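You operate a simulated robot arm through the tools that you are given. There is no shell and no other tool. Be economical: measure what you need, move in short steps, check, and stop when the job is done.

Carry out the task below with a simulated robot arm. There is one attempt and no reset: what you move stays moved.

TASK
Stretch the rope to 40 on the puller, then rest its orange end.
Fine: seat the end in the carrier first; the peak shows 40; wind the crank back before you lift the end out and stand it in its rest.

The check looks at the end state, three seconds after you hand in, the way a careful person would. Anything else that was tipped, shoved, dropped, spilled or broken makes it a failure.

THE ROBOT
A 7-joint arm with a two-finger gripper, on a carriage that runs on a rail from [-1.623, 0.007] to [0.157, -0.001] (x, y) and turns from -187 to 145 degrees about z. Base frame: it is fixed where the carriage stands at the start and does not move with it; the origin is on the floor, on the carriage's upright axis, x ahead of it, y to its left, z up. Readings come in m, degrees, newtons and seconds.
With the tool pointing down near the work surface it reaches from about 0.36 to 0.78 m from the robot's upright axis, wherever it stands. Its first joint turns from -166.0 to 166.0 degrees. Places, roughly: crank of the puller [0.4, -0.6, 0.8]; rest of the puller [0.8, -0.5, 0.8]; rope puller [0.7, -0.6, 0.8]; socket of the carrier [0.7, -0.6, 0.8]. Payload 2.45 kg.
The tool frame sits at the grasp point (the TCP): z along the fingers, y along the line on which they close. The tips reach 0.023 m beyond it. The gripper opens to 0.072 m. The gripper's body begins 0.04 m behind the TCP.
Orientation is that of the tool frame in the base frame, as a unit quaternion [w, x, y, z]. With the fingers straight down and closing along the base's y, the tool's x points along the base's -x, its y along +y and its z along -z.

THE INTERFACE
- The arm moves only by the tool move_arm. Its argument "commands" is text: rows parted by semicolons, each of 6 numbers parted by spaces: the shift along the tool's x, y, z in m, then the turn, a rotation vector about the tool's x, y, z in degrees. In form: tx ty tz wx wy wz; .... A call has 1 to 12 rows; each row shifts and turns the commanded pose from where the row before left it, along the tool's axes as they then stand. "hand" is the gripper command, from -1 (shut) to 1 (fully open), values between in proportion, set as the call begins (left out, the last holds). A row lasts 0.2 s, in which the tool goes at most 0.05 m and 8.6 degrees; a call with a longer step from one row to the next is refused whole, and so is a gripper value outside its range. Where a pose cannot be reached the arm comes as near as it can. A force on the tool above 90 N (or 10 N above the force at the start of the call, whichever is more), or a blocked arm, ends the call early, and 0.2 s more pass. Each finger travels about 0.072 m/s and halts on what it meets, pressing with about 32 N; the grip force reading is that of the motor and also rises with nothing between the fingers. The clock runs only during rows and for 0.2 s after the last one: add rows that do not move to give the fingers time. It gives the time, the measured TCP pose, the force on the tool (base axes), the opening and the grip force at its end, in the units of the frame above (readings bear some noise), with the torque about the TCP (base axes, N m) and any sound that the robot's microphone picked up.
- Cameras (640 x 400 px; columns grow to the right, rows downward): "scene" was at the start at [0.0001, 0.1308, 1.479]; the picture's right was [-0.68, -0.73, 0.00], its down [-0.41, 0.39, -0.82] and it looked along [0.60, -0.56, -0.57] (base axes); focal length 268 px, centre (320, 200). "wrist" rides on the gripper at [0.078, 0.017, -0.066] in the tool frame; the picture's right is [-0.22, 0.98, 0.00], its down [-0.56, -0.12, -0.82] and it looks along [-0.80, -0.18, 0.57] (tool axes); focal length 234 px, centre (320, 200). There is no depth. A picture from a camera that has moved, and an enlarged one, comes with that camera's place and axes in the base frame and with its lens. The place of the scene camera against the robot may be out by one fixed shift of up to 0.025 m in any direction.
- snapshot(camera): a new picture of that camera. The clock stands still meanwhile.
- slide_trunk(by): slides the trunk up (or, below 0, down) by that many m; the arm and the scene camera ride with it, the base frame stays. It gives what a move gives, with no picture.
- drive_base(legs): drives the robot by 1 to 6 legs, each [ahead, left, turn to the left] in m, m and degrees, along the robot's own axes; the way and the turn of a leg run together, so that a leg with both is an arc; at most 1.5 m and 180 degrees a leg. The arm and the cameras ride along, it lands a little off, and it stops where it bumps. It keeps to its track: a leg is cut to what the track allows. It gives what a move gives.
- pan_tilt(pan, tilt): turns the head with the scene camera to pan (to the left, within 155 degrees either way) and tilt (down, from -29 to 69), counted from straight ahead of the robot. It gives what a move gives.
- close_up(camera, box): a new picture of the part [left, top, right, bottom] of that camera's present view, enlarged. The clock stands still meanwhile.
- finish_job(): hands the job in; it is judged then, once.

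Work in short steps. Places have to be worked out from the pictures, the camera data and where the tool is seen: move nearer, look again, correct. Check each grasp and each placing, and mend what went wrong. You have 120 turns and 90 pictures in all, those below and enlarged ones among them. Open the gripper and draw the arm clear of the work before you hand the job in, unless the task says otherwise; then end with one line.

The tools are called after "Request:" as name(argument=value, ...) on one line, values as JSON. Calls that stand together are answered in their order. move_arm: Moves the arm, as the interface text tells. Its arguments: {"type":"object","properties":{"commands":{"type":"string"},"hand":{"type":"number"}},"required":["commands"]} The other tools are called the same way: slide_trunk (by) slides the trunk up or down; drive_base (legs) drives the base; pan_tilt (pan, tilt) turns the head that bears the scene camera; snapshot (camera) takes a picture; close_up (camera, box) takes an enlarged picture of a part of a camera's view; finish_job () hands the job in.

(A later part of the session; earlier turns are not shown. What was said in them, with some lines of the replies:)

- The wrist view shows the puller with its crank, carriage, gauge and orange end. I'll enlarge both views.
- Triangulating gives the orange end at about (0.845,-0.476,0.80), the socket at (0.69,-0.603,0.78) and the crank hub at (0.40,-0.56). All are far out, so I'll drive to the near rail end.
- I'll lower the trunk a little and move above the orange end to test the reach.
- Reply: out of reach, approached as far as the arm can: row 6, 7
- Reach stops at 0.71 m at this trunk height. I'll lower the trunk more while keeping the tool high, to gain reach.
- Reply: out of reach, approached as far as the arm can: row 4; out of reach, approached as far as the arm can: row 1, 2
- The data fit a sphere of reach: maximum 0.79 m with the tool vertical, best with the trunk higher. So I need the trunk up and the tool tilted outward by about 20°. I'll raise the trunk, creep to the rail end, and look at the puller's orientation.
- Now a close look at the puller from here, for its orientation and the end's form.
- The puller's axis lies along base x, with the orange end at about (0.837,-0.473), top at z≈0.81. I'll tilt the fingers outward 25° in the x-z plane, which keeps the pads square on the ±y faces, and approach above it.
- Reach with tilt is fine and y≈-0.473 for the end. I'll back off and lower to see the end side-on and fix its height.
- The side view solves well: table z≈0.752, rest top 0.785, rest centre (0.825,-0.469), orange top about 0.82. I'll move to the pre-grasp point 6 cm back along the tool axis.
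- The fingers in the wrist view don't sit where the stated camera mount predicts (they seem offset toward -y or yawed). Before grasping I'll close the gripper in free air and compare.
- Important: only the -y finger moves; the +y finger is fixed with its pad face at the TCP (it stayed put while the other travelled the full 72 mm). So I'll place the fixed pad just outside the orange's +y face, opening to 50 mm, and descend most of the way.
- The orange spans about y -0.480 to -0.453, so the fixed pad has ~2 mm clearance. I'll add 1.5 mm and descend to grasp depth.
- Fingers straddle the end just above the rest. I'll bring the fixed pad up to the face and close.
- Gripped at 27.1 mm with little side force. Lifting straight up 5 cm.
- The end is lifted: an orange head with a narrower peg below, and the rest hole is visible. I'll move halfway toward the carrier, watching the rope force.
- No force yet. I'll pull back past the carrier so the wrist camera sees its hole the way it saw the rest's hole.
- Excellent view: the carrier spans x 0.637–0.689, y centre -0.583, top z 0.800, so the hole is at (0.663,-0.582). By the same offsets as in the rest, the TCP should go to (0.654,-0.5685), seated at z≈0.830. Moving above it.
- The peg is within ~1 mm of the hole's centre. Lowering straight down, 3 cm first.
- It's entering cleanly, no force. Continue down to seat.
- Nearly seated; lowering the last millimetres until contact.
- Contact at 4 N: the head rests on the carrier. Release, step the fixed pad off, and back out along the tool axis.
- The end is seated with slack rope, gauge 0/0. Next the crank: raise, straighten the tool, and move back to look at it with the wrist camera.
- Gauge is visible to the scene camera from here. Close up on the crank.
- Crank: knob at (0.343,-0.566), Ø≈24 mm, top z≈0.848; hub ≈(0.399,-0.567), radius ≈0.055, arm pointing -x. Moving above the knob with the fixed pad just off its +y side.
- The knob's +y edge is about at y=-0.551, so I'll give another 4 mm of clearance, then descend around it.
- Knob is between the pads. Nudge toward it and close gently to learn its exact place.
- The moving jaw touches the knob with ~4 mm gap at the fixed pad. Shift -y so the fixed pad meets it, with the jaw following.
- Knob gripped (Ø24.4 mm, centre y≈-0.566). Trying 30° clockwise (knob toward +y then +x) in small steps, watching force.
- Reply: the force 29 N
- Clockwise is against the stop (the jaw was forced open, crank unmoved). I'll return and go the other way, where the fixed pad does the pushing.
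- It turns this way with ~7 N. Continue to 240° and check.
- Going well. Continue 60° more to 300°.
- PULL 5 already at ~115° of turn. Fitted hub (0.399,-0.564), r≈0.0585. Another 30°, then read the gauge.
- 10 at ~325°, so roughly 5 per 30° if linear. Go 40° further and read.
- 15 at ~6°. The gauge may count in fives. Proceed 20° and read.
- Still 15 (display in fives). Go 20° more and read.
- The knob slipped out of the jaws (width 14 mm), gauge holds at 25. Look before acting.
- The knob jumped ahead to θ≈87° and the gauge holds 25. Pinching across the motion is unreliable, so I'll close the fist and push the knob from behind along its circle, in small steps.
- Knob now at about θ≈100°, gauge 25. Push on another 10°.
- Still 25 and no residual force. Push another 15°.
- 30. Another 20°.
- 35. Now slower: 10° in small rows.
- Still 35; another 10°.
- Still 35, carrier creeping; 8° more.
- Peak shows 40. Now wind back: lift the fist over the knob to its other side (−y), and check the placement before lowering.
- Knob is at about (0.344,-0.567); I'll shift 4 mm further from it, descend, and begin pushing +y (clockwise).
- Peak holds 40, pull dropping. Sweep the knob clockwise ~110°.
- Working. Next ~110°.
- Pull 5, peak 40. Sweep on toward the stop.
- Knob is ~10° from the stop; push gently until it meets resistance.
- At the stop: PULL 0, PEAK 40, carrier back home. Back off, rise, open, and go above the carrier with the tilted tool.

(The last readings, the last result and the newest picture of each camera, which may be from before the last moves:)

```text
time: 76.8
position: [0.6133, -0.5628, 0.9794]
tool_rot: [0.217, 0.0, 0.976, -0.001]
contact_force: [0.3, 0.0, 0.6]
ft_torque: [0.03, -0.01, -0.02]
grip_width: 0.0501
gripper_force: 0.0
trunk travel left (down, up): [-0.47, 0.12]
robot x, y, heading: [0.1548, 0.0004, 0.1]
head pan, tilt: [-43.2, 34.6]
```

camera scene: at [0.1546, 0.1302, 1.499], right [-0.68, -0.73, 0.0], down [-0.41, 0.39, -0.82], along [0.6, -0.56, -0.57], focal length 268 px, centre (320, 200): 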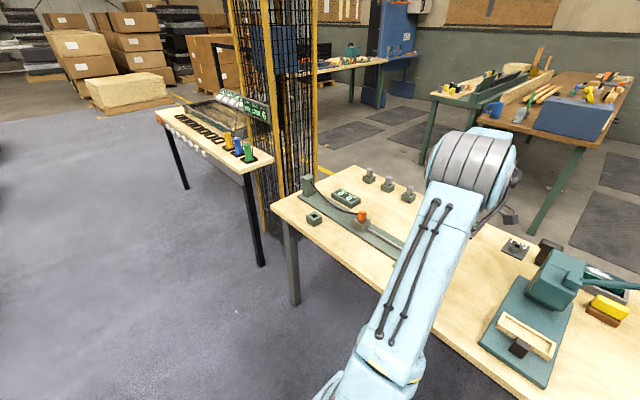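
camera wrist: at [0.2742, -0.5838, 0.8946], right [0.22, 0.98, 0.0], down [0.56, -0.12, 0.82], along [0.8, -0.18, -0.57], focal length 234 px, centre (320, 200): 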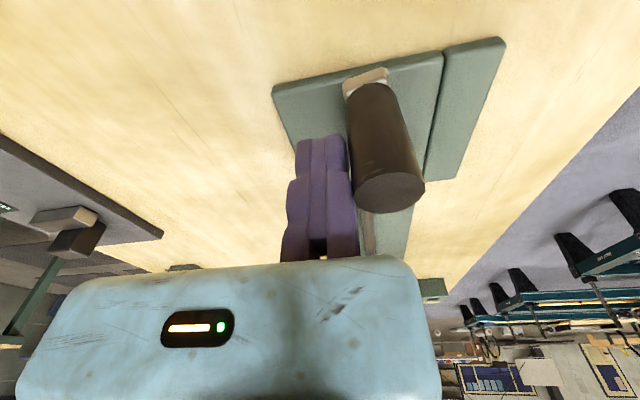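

Lower to the pre-grasp point (10 cm back along the tool axis) and look.

Request:
move_arm(commands="0.0122 -0.001 0.0264 0 0 0;0.0122 -0.001 0.0264 0 0 0;0 0 0.03 0 0 0;0 0 0.02 0 0 0;0 0 0 0 0 0")

Request:
snapshot(camera="wrist")

```text
time: 78.0
position: [0.6341, -0.5646, 0.8762]
tool_rot: [0.217, 0.0, 0.976, 0.0]
contact_force: [-0.4, 0.1, 0.2]
ft_torque: [0.0, 0.01, -0.01]
grip_width: 0.0501
gripper_force: 0.1
trunk travel left (down, up): [-0.47, 0.12]
robot x, y, heading: [0.1555, -0.0004, -0.0]
head pan, tilt: [-43.2, 34.6]
```

```text
15 pictures are left
camera wrist: at [0.5354, -0.5473, 0.9029], right [0.2, 0.98, 0.09], down [0.16, -0.12, 0.98], along [0.97, -0.18, -0.18], focal length 234 px, centre (320, 200)
```

wrist: 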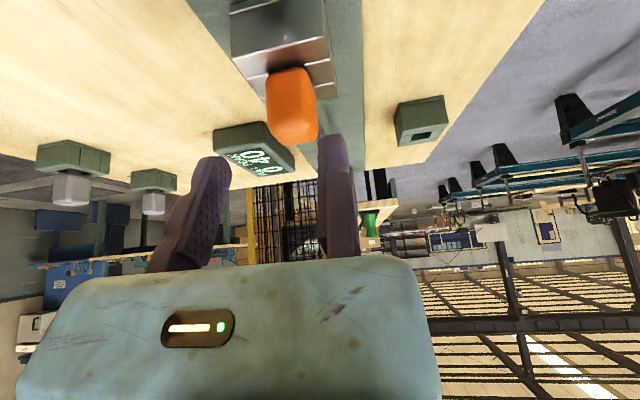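

Aligned as at the first grasp. Descend 5 cm along the tool axis, bring the fixed pad up, then close.

Request:
move_arm(commands="0 0 0.02 0 0 0;0 0 0.02 0 0 0;0 0 0.0095 0 0 0;0 -0.0018 0 0 0 0;0 -0.0018 0 0 0 0;0 0 0 0 0 0")

Request:
move_arm(commands="0 0 0 0 0 0;0 0 0 0 0 0;0 0 0 0 0 0;0 0 0 0 0 0", hand=-0.9)

```text
time: 79.4
position: [0.6541, -0.5688, 0.8312]
tool_rot: [0.218, 0.0, 0.976, -0.001]
contact_force: [0.8, 0.8, 0.2]
ft_torque: [-0.01, 0.02, 0.01]
grip_width: 0.0501
gripper_force: 0.1
trunk travel left (down, up): [-0.47, 0.12]
robot x, y, heading: [0.1568, -0.0028, 0.0]
head pan, tilt: [-43.2, 34.6]
```

```text
time: 80.4
position: [0.6538, -0.5688, 0.8299]
tool_rot: [0.217, 0.0, 0.976, 0.0]
contact_force: [-0.3, 0.0, 0.7]
ft_torque: [-0.01, 0.0, 0.04]
grip_width: 0.0268
gripper_force: 31.8
trunk travel left (down, up): [-0.47, 0.12]
robot x, y, heading: [0.153, -0.0004, 0.1]
head pan, tilt: [-43.2, 34.6]
```

Gripped. Lift straight up 6 cm and carry halfway to the rest.

Request:
move_arm(commands="-0.0042 0 -0.0091 0 0 0;-0.0042 0 -0.0091 0 0 0;-0.0042 0 -0.0091 0 0 0;-0.0042 0 -0.0091 0 0 0;-0.0042 0 -0.0091 0 0 0;-0.0042 0 -0.0091 0 0 0;-0.0233 0.0193 0.0136 0 0 0;-0.0233 0.0193 0.0136 0 0 0;-0.0233 0.0193 0.0136 0 0 0;0 0 0 0 0 0")

Request:
snapshot(camera="wrist")

```text
time: 82.6
position: [0.7352, -0.5094, 0.8848]
tool_rot: [0.217, 0.0, 0.976, -0.001]
contact_force: [0.8, 0.1, 0.2]
ft_torque: [0.03, 0.0, 0.0]
grip_width: 0.0272
gripper_force: 31.7
trunk travel left (down, up): [-0.47, 0.12]
robot x, y, heading: [0.1578, 0.0009, 0.2]
head pan, tilt: [-43.2, 34.6]
```

```text
14 pictures are left
camera wrist: at [0.6374, -0.4924, 0.911], right [0.2, 0.98, 0.09], down [0.16, -0.12, 0.98], along [0.97, -0.18, -0.18], focal length 234 px, centre (320, 200)
```

wrist: 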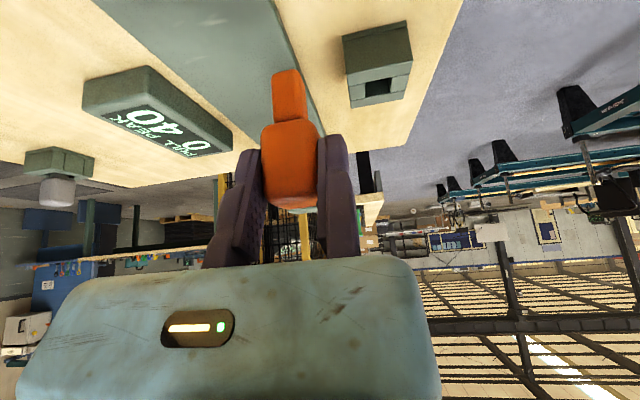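

Held upright as before. Continue to above the rest and check alignment.

Request:
move_arm(commands="-0.0233 0.0193 0.0136 0 0 0;-0.0233 0.0193 0.0136 0 0 0;-0.0228 0.0186 0.0136 0 0 0;0 0 0 0 0 0;0 0 0 0 0 0")

Request:
close_up(camera="wrist", box=[200, 0, 400, 125])

```text
time: 83.8
position: [0.8153, -0.4525, 0.8752]
tool_rot: [0.217, 0.001, 0.976, 0.0]
contact_force: [0.4, -1.0, 0.2]
ft_torque: [-0.03, 0.0, 0.0]
grip_width: 0.0267
gripper_force: 31.6
trunk travel left (down, up): [-0.47, 0.12]
robot x, y, heading: [0.1529, 0.0026, -0.0]
head pan, tilt: [-43.2, 34.6]
```

```text
3.20 times, centred on (300, 62) of wrist
camera zoom: at [0.7174, -0.435, 0.903], right [0.2, 0.98, 0.09], down [0.16, -0.12, 0.98], along [0.97, -0.18, -0.18], focal length 749 px, centre (384, 640)
```

zoom: 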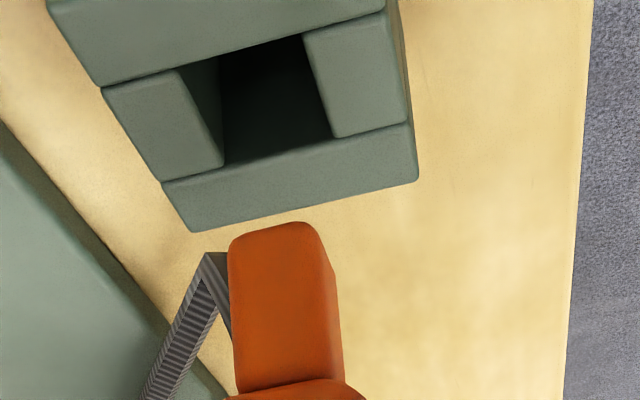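

Hole centre computes to (0.826,-0.4685), peg about (0.8245,-0.466). Shift +1 mm x, -2 mm y and lower to just above the hole.

Request:
move_arm(commands="-0.0009 -0.002 0.0004 0 0 0;0.0042 0 0.0091 0 0 0;0.0042 0 0.0091 0 0 0;0.0026 0 0.0055 0 0 0;0 0 0 0 0 0")

Request:
close_up(camera="wrist", box=[200, 0, 400, 125])

```text
time: 85.0
position: [0.8171, -0.4551, 0.8504]
tool_rot: [0.217, 0.001, 0.976, -0.001]
contact_force: [0.0, 0.3, -0.5]
ft_torque: [0.03, -0.01, -0.01]
grip_width: 0.0268
gripper_force: 31.5
trunk travel left (down, up): [-0.47, 0.12]
robot x, y, heading: [0.1525, -0.0021, 0.0]
head pan, tilt: [-43.2, 34.6]
```

```text
3.20 times, centred on (300, 62) of wrist
camera zoom: at [0.7182, -0.4374, 0.8769], right [0.2, 0.98, 0.09], down [0.16, -0.12, 0.98], along [0.97, -0.18, -0.18], focal length 749 px, centre (384, 640)
```

zoom: 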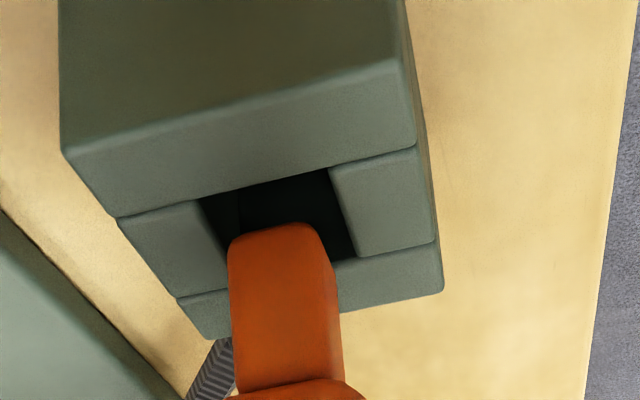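

Peg and hole now agree (y -0.468). Lower into the hole.

Request:
move_arm(commands="0.0034 0 0.0073 0 0 0;0.0034 0 0.0073 0 0 0;0.0017 0 0.0036 0 0 0;0 0 0 0 0 0")

Request:
close_up(camera="wrist", box=[200, 40, 400, 165])

```text
time: 86.0
position: [0.8163, -0.4555, 0.8298]
tool_rot: [0.218, -0.001, 0.976, -0.002]
contact_force: [0.5, -0.5, -0.6]
ft_torque: [0.04, 0.0, -0.04]
grip_width: 0.027
gripper_force: 32.4
trunk travel left (down, up): [-0.47, 0.12]
robot x, y, heading: [0.1557, -0.0019, -0.1]
head pan, tilt: [-43.2, 34.6]
```

```text
3.20 times, centred on (300, 102) of wrist
camera zoom: at [0.718, -0.4374, 0.857], right [0.2, 0.98, 0.09], down [0.16, -0.12, 0.98], along [0.97, -0.18, -0.18], focal length 749 px, centre (384, 512)
```

zoom: 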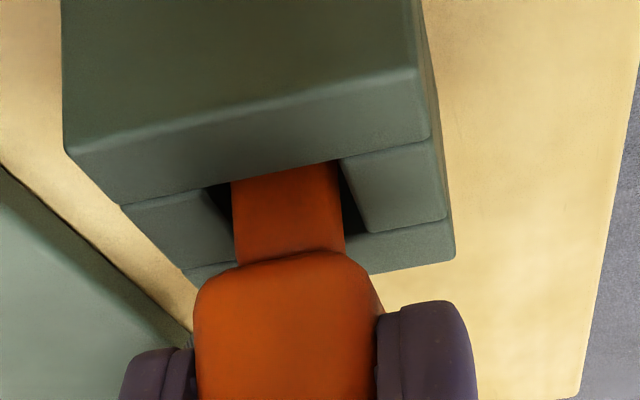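

Entering with even gaps and no force. Lower the remaining ~15 mm gently to seat.

Request:
move_arm(commands="0.0021 0 0.0046 0 0 0;0.0021 0 0.0046 0 0 0;0.0013 0 0.0027 0 0 0;0.0008 0 0.0018 0 0 0;0.0005 0 0.0011 0 0 0;0 0 0 0 0 0")

Request:
close_up(camera="wrist", box=[200, 40, 400, 165])

```text
time: 87.4
position: [0.8161, -0.4557, 0.8185]
tool_rot: [0.221, 0.0, 0.975, -0.003]
contact_force: [2.6, -2.1, 21.5]
ft_torque: [-0.05, -0.1, 0.01]
grip_width: 0.0271
gripper_force: 32.2
trunk travel left (down, up): [-0.47, 0.12]
robot x, y, heading: [0.1544, -0.001, 0.2]
head pan, tilt: [-43.2, 34.6]
```

```text
3.20 times, centred on (300, 102) of wrist
camera zoom: at [0.7179, -0.4376, 0.8439], right [0.2, 0.98, 0.09], down [0.15, -0.12, 0.98], along [0.97, -0.18, -0.17], focal length 749 px, centre (384, 512)
```

zoom: 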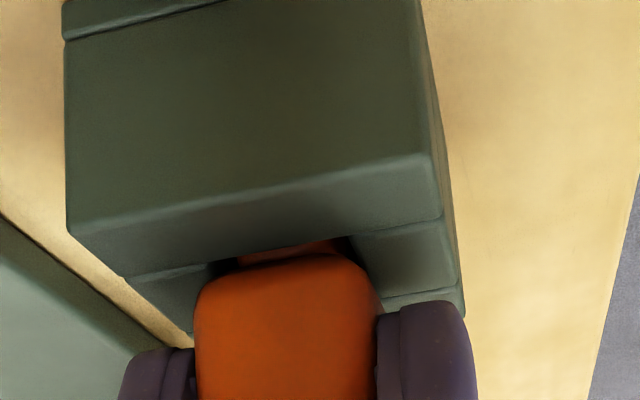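

Stopped 3 mm high with 21 N: peg likely touching an edge. Back up 4 mm, shift +1 mm in x, and lower again.

Request:
move_arm(commands="-0.0025 0 -0.0055 0 0 0;0 0 0 0 0 0;-0.0009 0.0005 0.0004 0 0 0;0 0 0 0 0 0")

Request:
move_arm(commands="0.0013 0 0.0027 0 0 0;0.0004 0 0.0009 0 0 0;0.0004 0 0.0009 0 0 0;0 0 0 0 0 0")

```text
time: 88.4
position: [0.8162, -0.4546, 0.8188]
tool_rot: [0.216, 0.0, 0.976, 0.0]
contact_force: [-0.4, 0.0, -0.1]
ft_torque: [0.03, 0.04, 0.02]
grip_width: 0.0267
gripper_force: 32.2
trunk travel left (down, up): [-0.47, 0.12]
robot x, y, heading: [0.1539, -0.0011, -0.3]
head pan, tilt: [-43.2, 34.6]
```

```text
time: 89.4
position: [0.8181, -0.4552, 0.8171]
tool_rot: [0.219, 0.0, 0.976, -0.001]
contact_force: [-0.9, -0.8, 14.7]
ft_torque: [-0.03, 0.02, -0.01]
grip_width: 0.027
gripper_force: 32.0
trunk travel left (down, up): [-0.47, 0.12]
robot x, y, heading: [0.1531, -0.0023, 0.0]
head pan, tilt: [-43.2, 34.6]
```

Pure vertical reaction now, consistent with seating. Check visually.

Request:
close_up(camera="wrist", box=[200, 40, 400, 165])

Request:
close_up(camera="scene", box=[290, 180, 360, 235])

```text
3.20 times, centred on (300, 102) of wrist
camera zoom: at [0.7187, -0.437, 0.844], right [0.2, 0.98, 0.09], down [0.16, -0.12, 0.98], along [0.97, -0.18, -0.18], focal length 749 px, centre (384, 512)
```

zoom: 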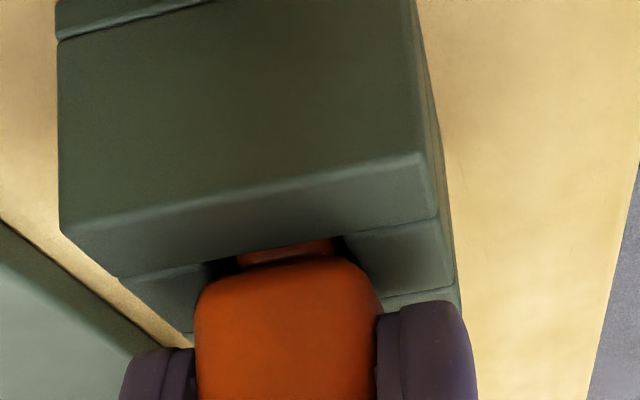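

```text
7.27 times, centred on (325, 208) of scene
camera zoom: at [0.1537, 0.1309, 1.4991], right [-0.68, -0.73, 0.0], down [-0.41, 0.39, -0.82], along [0.6, -0.56, -0.57], focal length 1946 px, centre (284, 146)
```

zoom: 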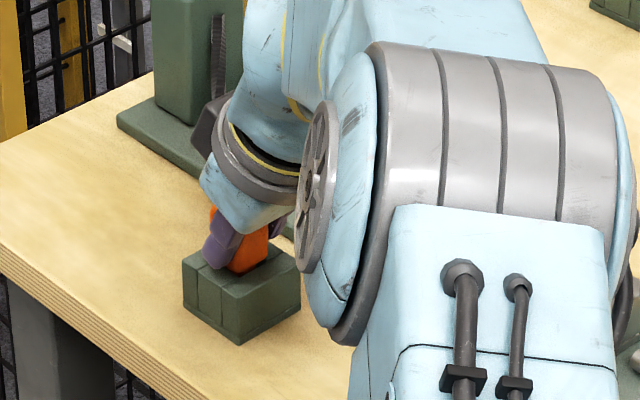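

The head's lower edge computes to z≈0.790, same as in the original picture, so it is seated as at the start. Release, step off and back out along the tool axis.

Request:
move_arm(commands="-0.0004 0 -0.0009 0 0 0;0 0 0 0 0 0;0 0 0 0 0 0;0 0.003 0 0 0 0;0 0 -0.02 0 0 0;0 0 -0.04 0 0 0;0 0 -0.04 0 0 0;0 0 0 0 0 0", hand=0.39)

Request:
snapshot(camera="wrist")

Request:
close_up(camera="scene", box=[280, 165, 420, 255])

```text
time: 91.2
position: [0.775, -0.4512, 0.9074]
tool_rot: [0.217, 0.0, 0.976, 0.0]
contact_force: [0.4, 0.1, 1.7]
ft_torque: [-0.03, -0.01, -0.04]
grip_width: 0.0502
gripper_force: 0.0
trunk travel left (down, up): [-0.47, 0.12]
robot x, y, heading: [0.155, 0.0014, 0.1]
head pan, tilt: [-43.2, 34.6]
```

```text
7 pictures are left
camera wrist: at [0.6765, -0.433, 0.9334], right [0.2, 0.98, 0.09], down [0.16, -0.12, 0.98], along [0.97, -0.18, -0.18], focal length 234 px, centre (320, 200)
```

wrist: 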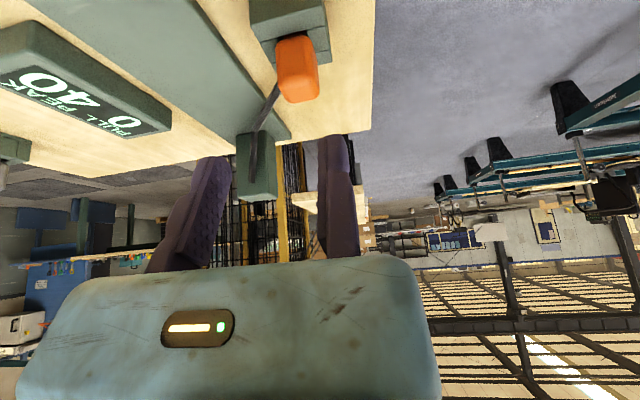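

```text
4.44 times, centred on (350, 210) of scene
camera zoom: at [0.1546, 0.1304, 1.4989], right [-0.68, -0.73, 0.0], down [-0.41, 0.39, -0.82], along [0.6, -0.56, -0.57], focal length 1190 px, centre (187, 156)
```

zoom: 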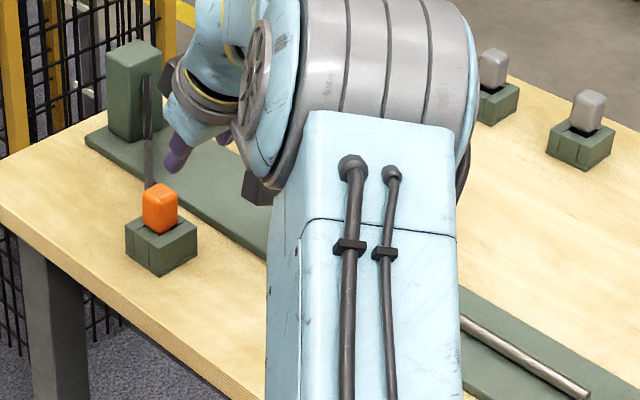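

The orange end stands upright in its rest as at the start, gauge 0 / peak 40. Draw the arm clear and open the gripper.

Request:
move_arm(commands="0 0 -0.045 0 0 0;0 0 -0.045 0 0 0;0 0 0 0 8.4 0;0 0 0 0 8.4 0;0 0 0 0 8.2 0;0.04 0.02 -0.01 0 0 0;0.04 0.02 -0.01 0 0 0;0.04 0.02 -0.01 0 0 0;0.04 0.02 -0.01 0 0 0;0.04 0.02 -0.01 0 0 0;0 0 0 0 0 0", hand=1)

Request:
close_up(camera="scene", box=[270, 160, 470, 290])

```text
time: 93.6
position: [0.5353, -0.351, 1.0374]
tool_rot: [0.001, 0.0, 1.0, -0.002]
contact_force: [-0.5, -0.1, 0.4]
ft_torque: [-0.01, 0.0, -0.03]
grip_width: 0.072
gripper_force: 0.1
trunk travel left (down, up): [-0.47, 0.12]
robot x, y, heading: [0.1533, 0.001, 0.0]
head pan, tilt: [-43.2, 34.6]
```

```text
3.08 times, centred on (370, 225) of scene
camera zoom: at [0.1546, 0.1306, 1.4989], right [-0.68, -0.73, 0.0], down [-0.41, 0.39, -0.82], along [0.6, -0.56, -0.57], focal length 824 px, centre (166, 123)
```

zoom: 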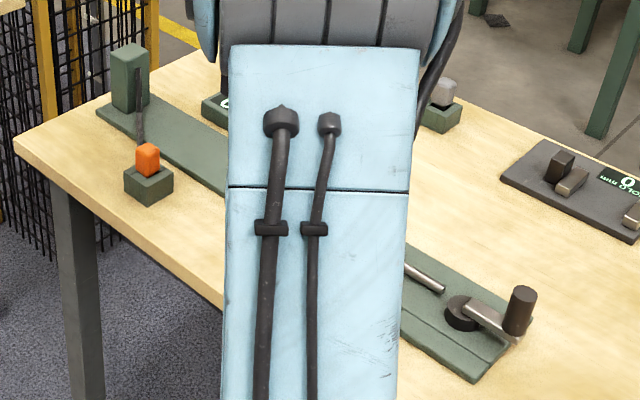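

Everything is in place: the end is in its rest, the crank is back at its stop, peak is 40 and the arm is clear. Handing in.

Request:
finish_job()

```text
The job is handed in.
```

The rope was stretched until the peak showed 40, the crank was wound back to its stop (pull 0, peak still 40), and the orange end is standing in its rest.
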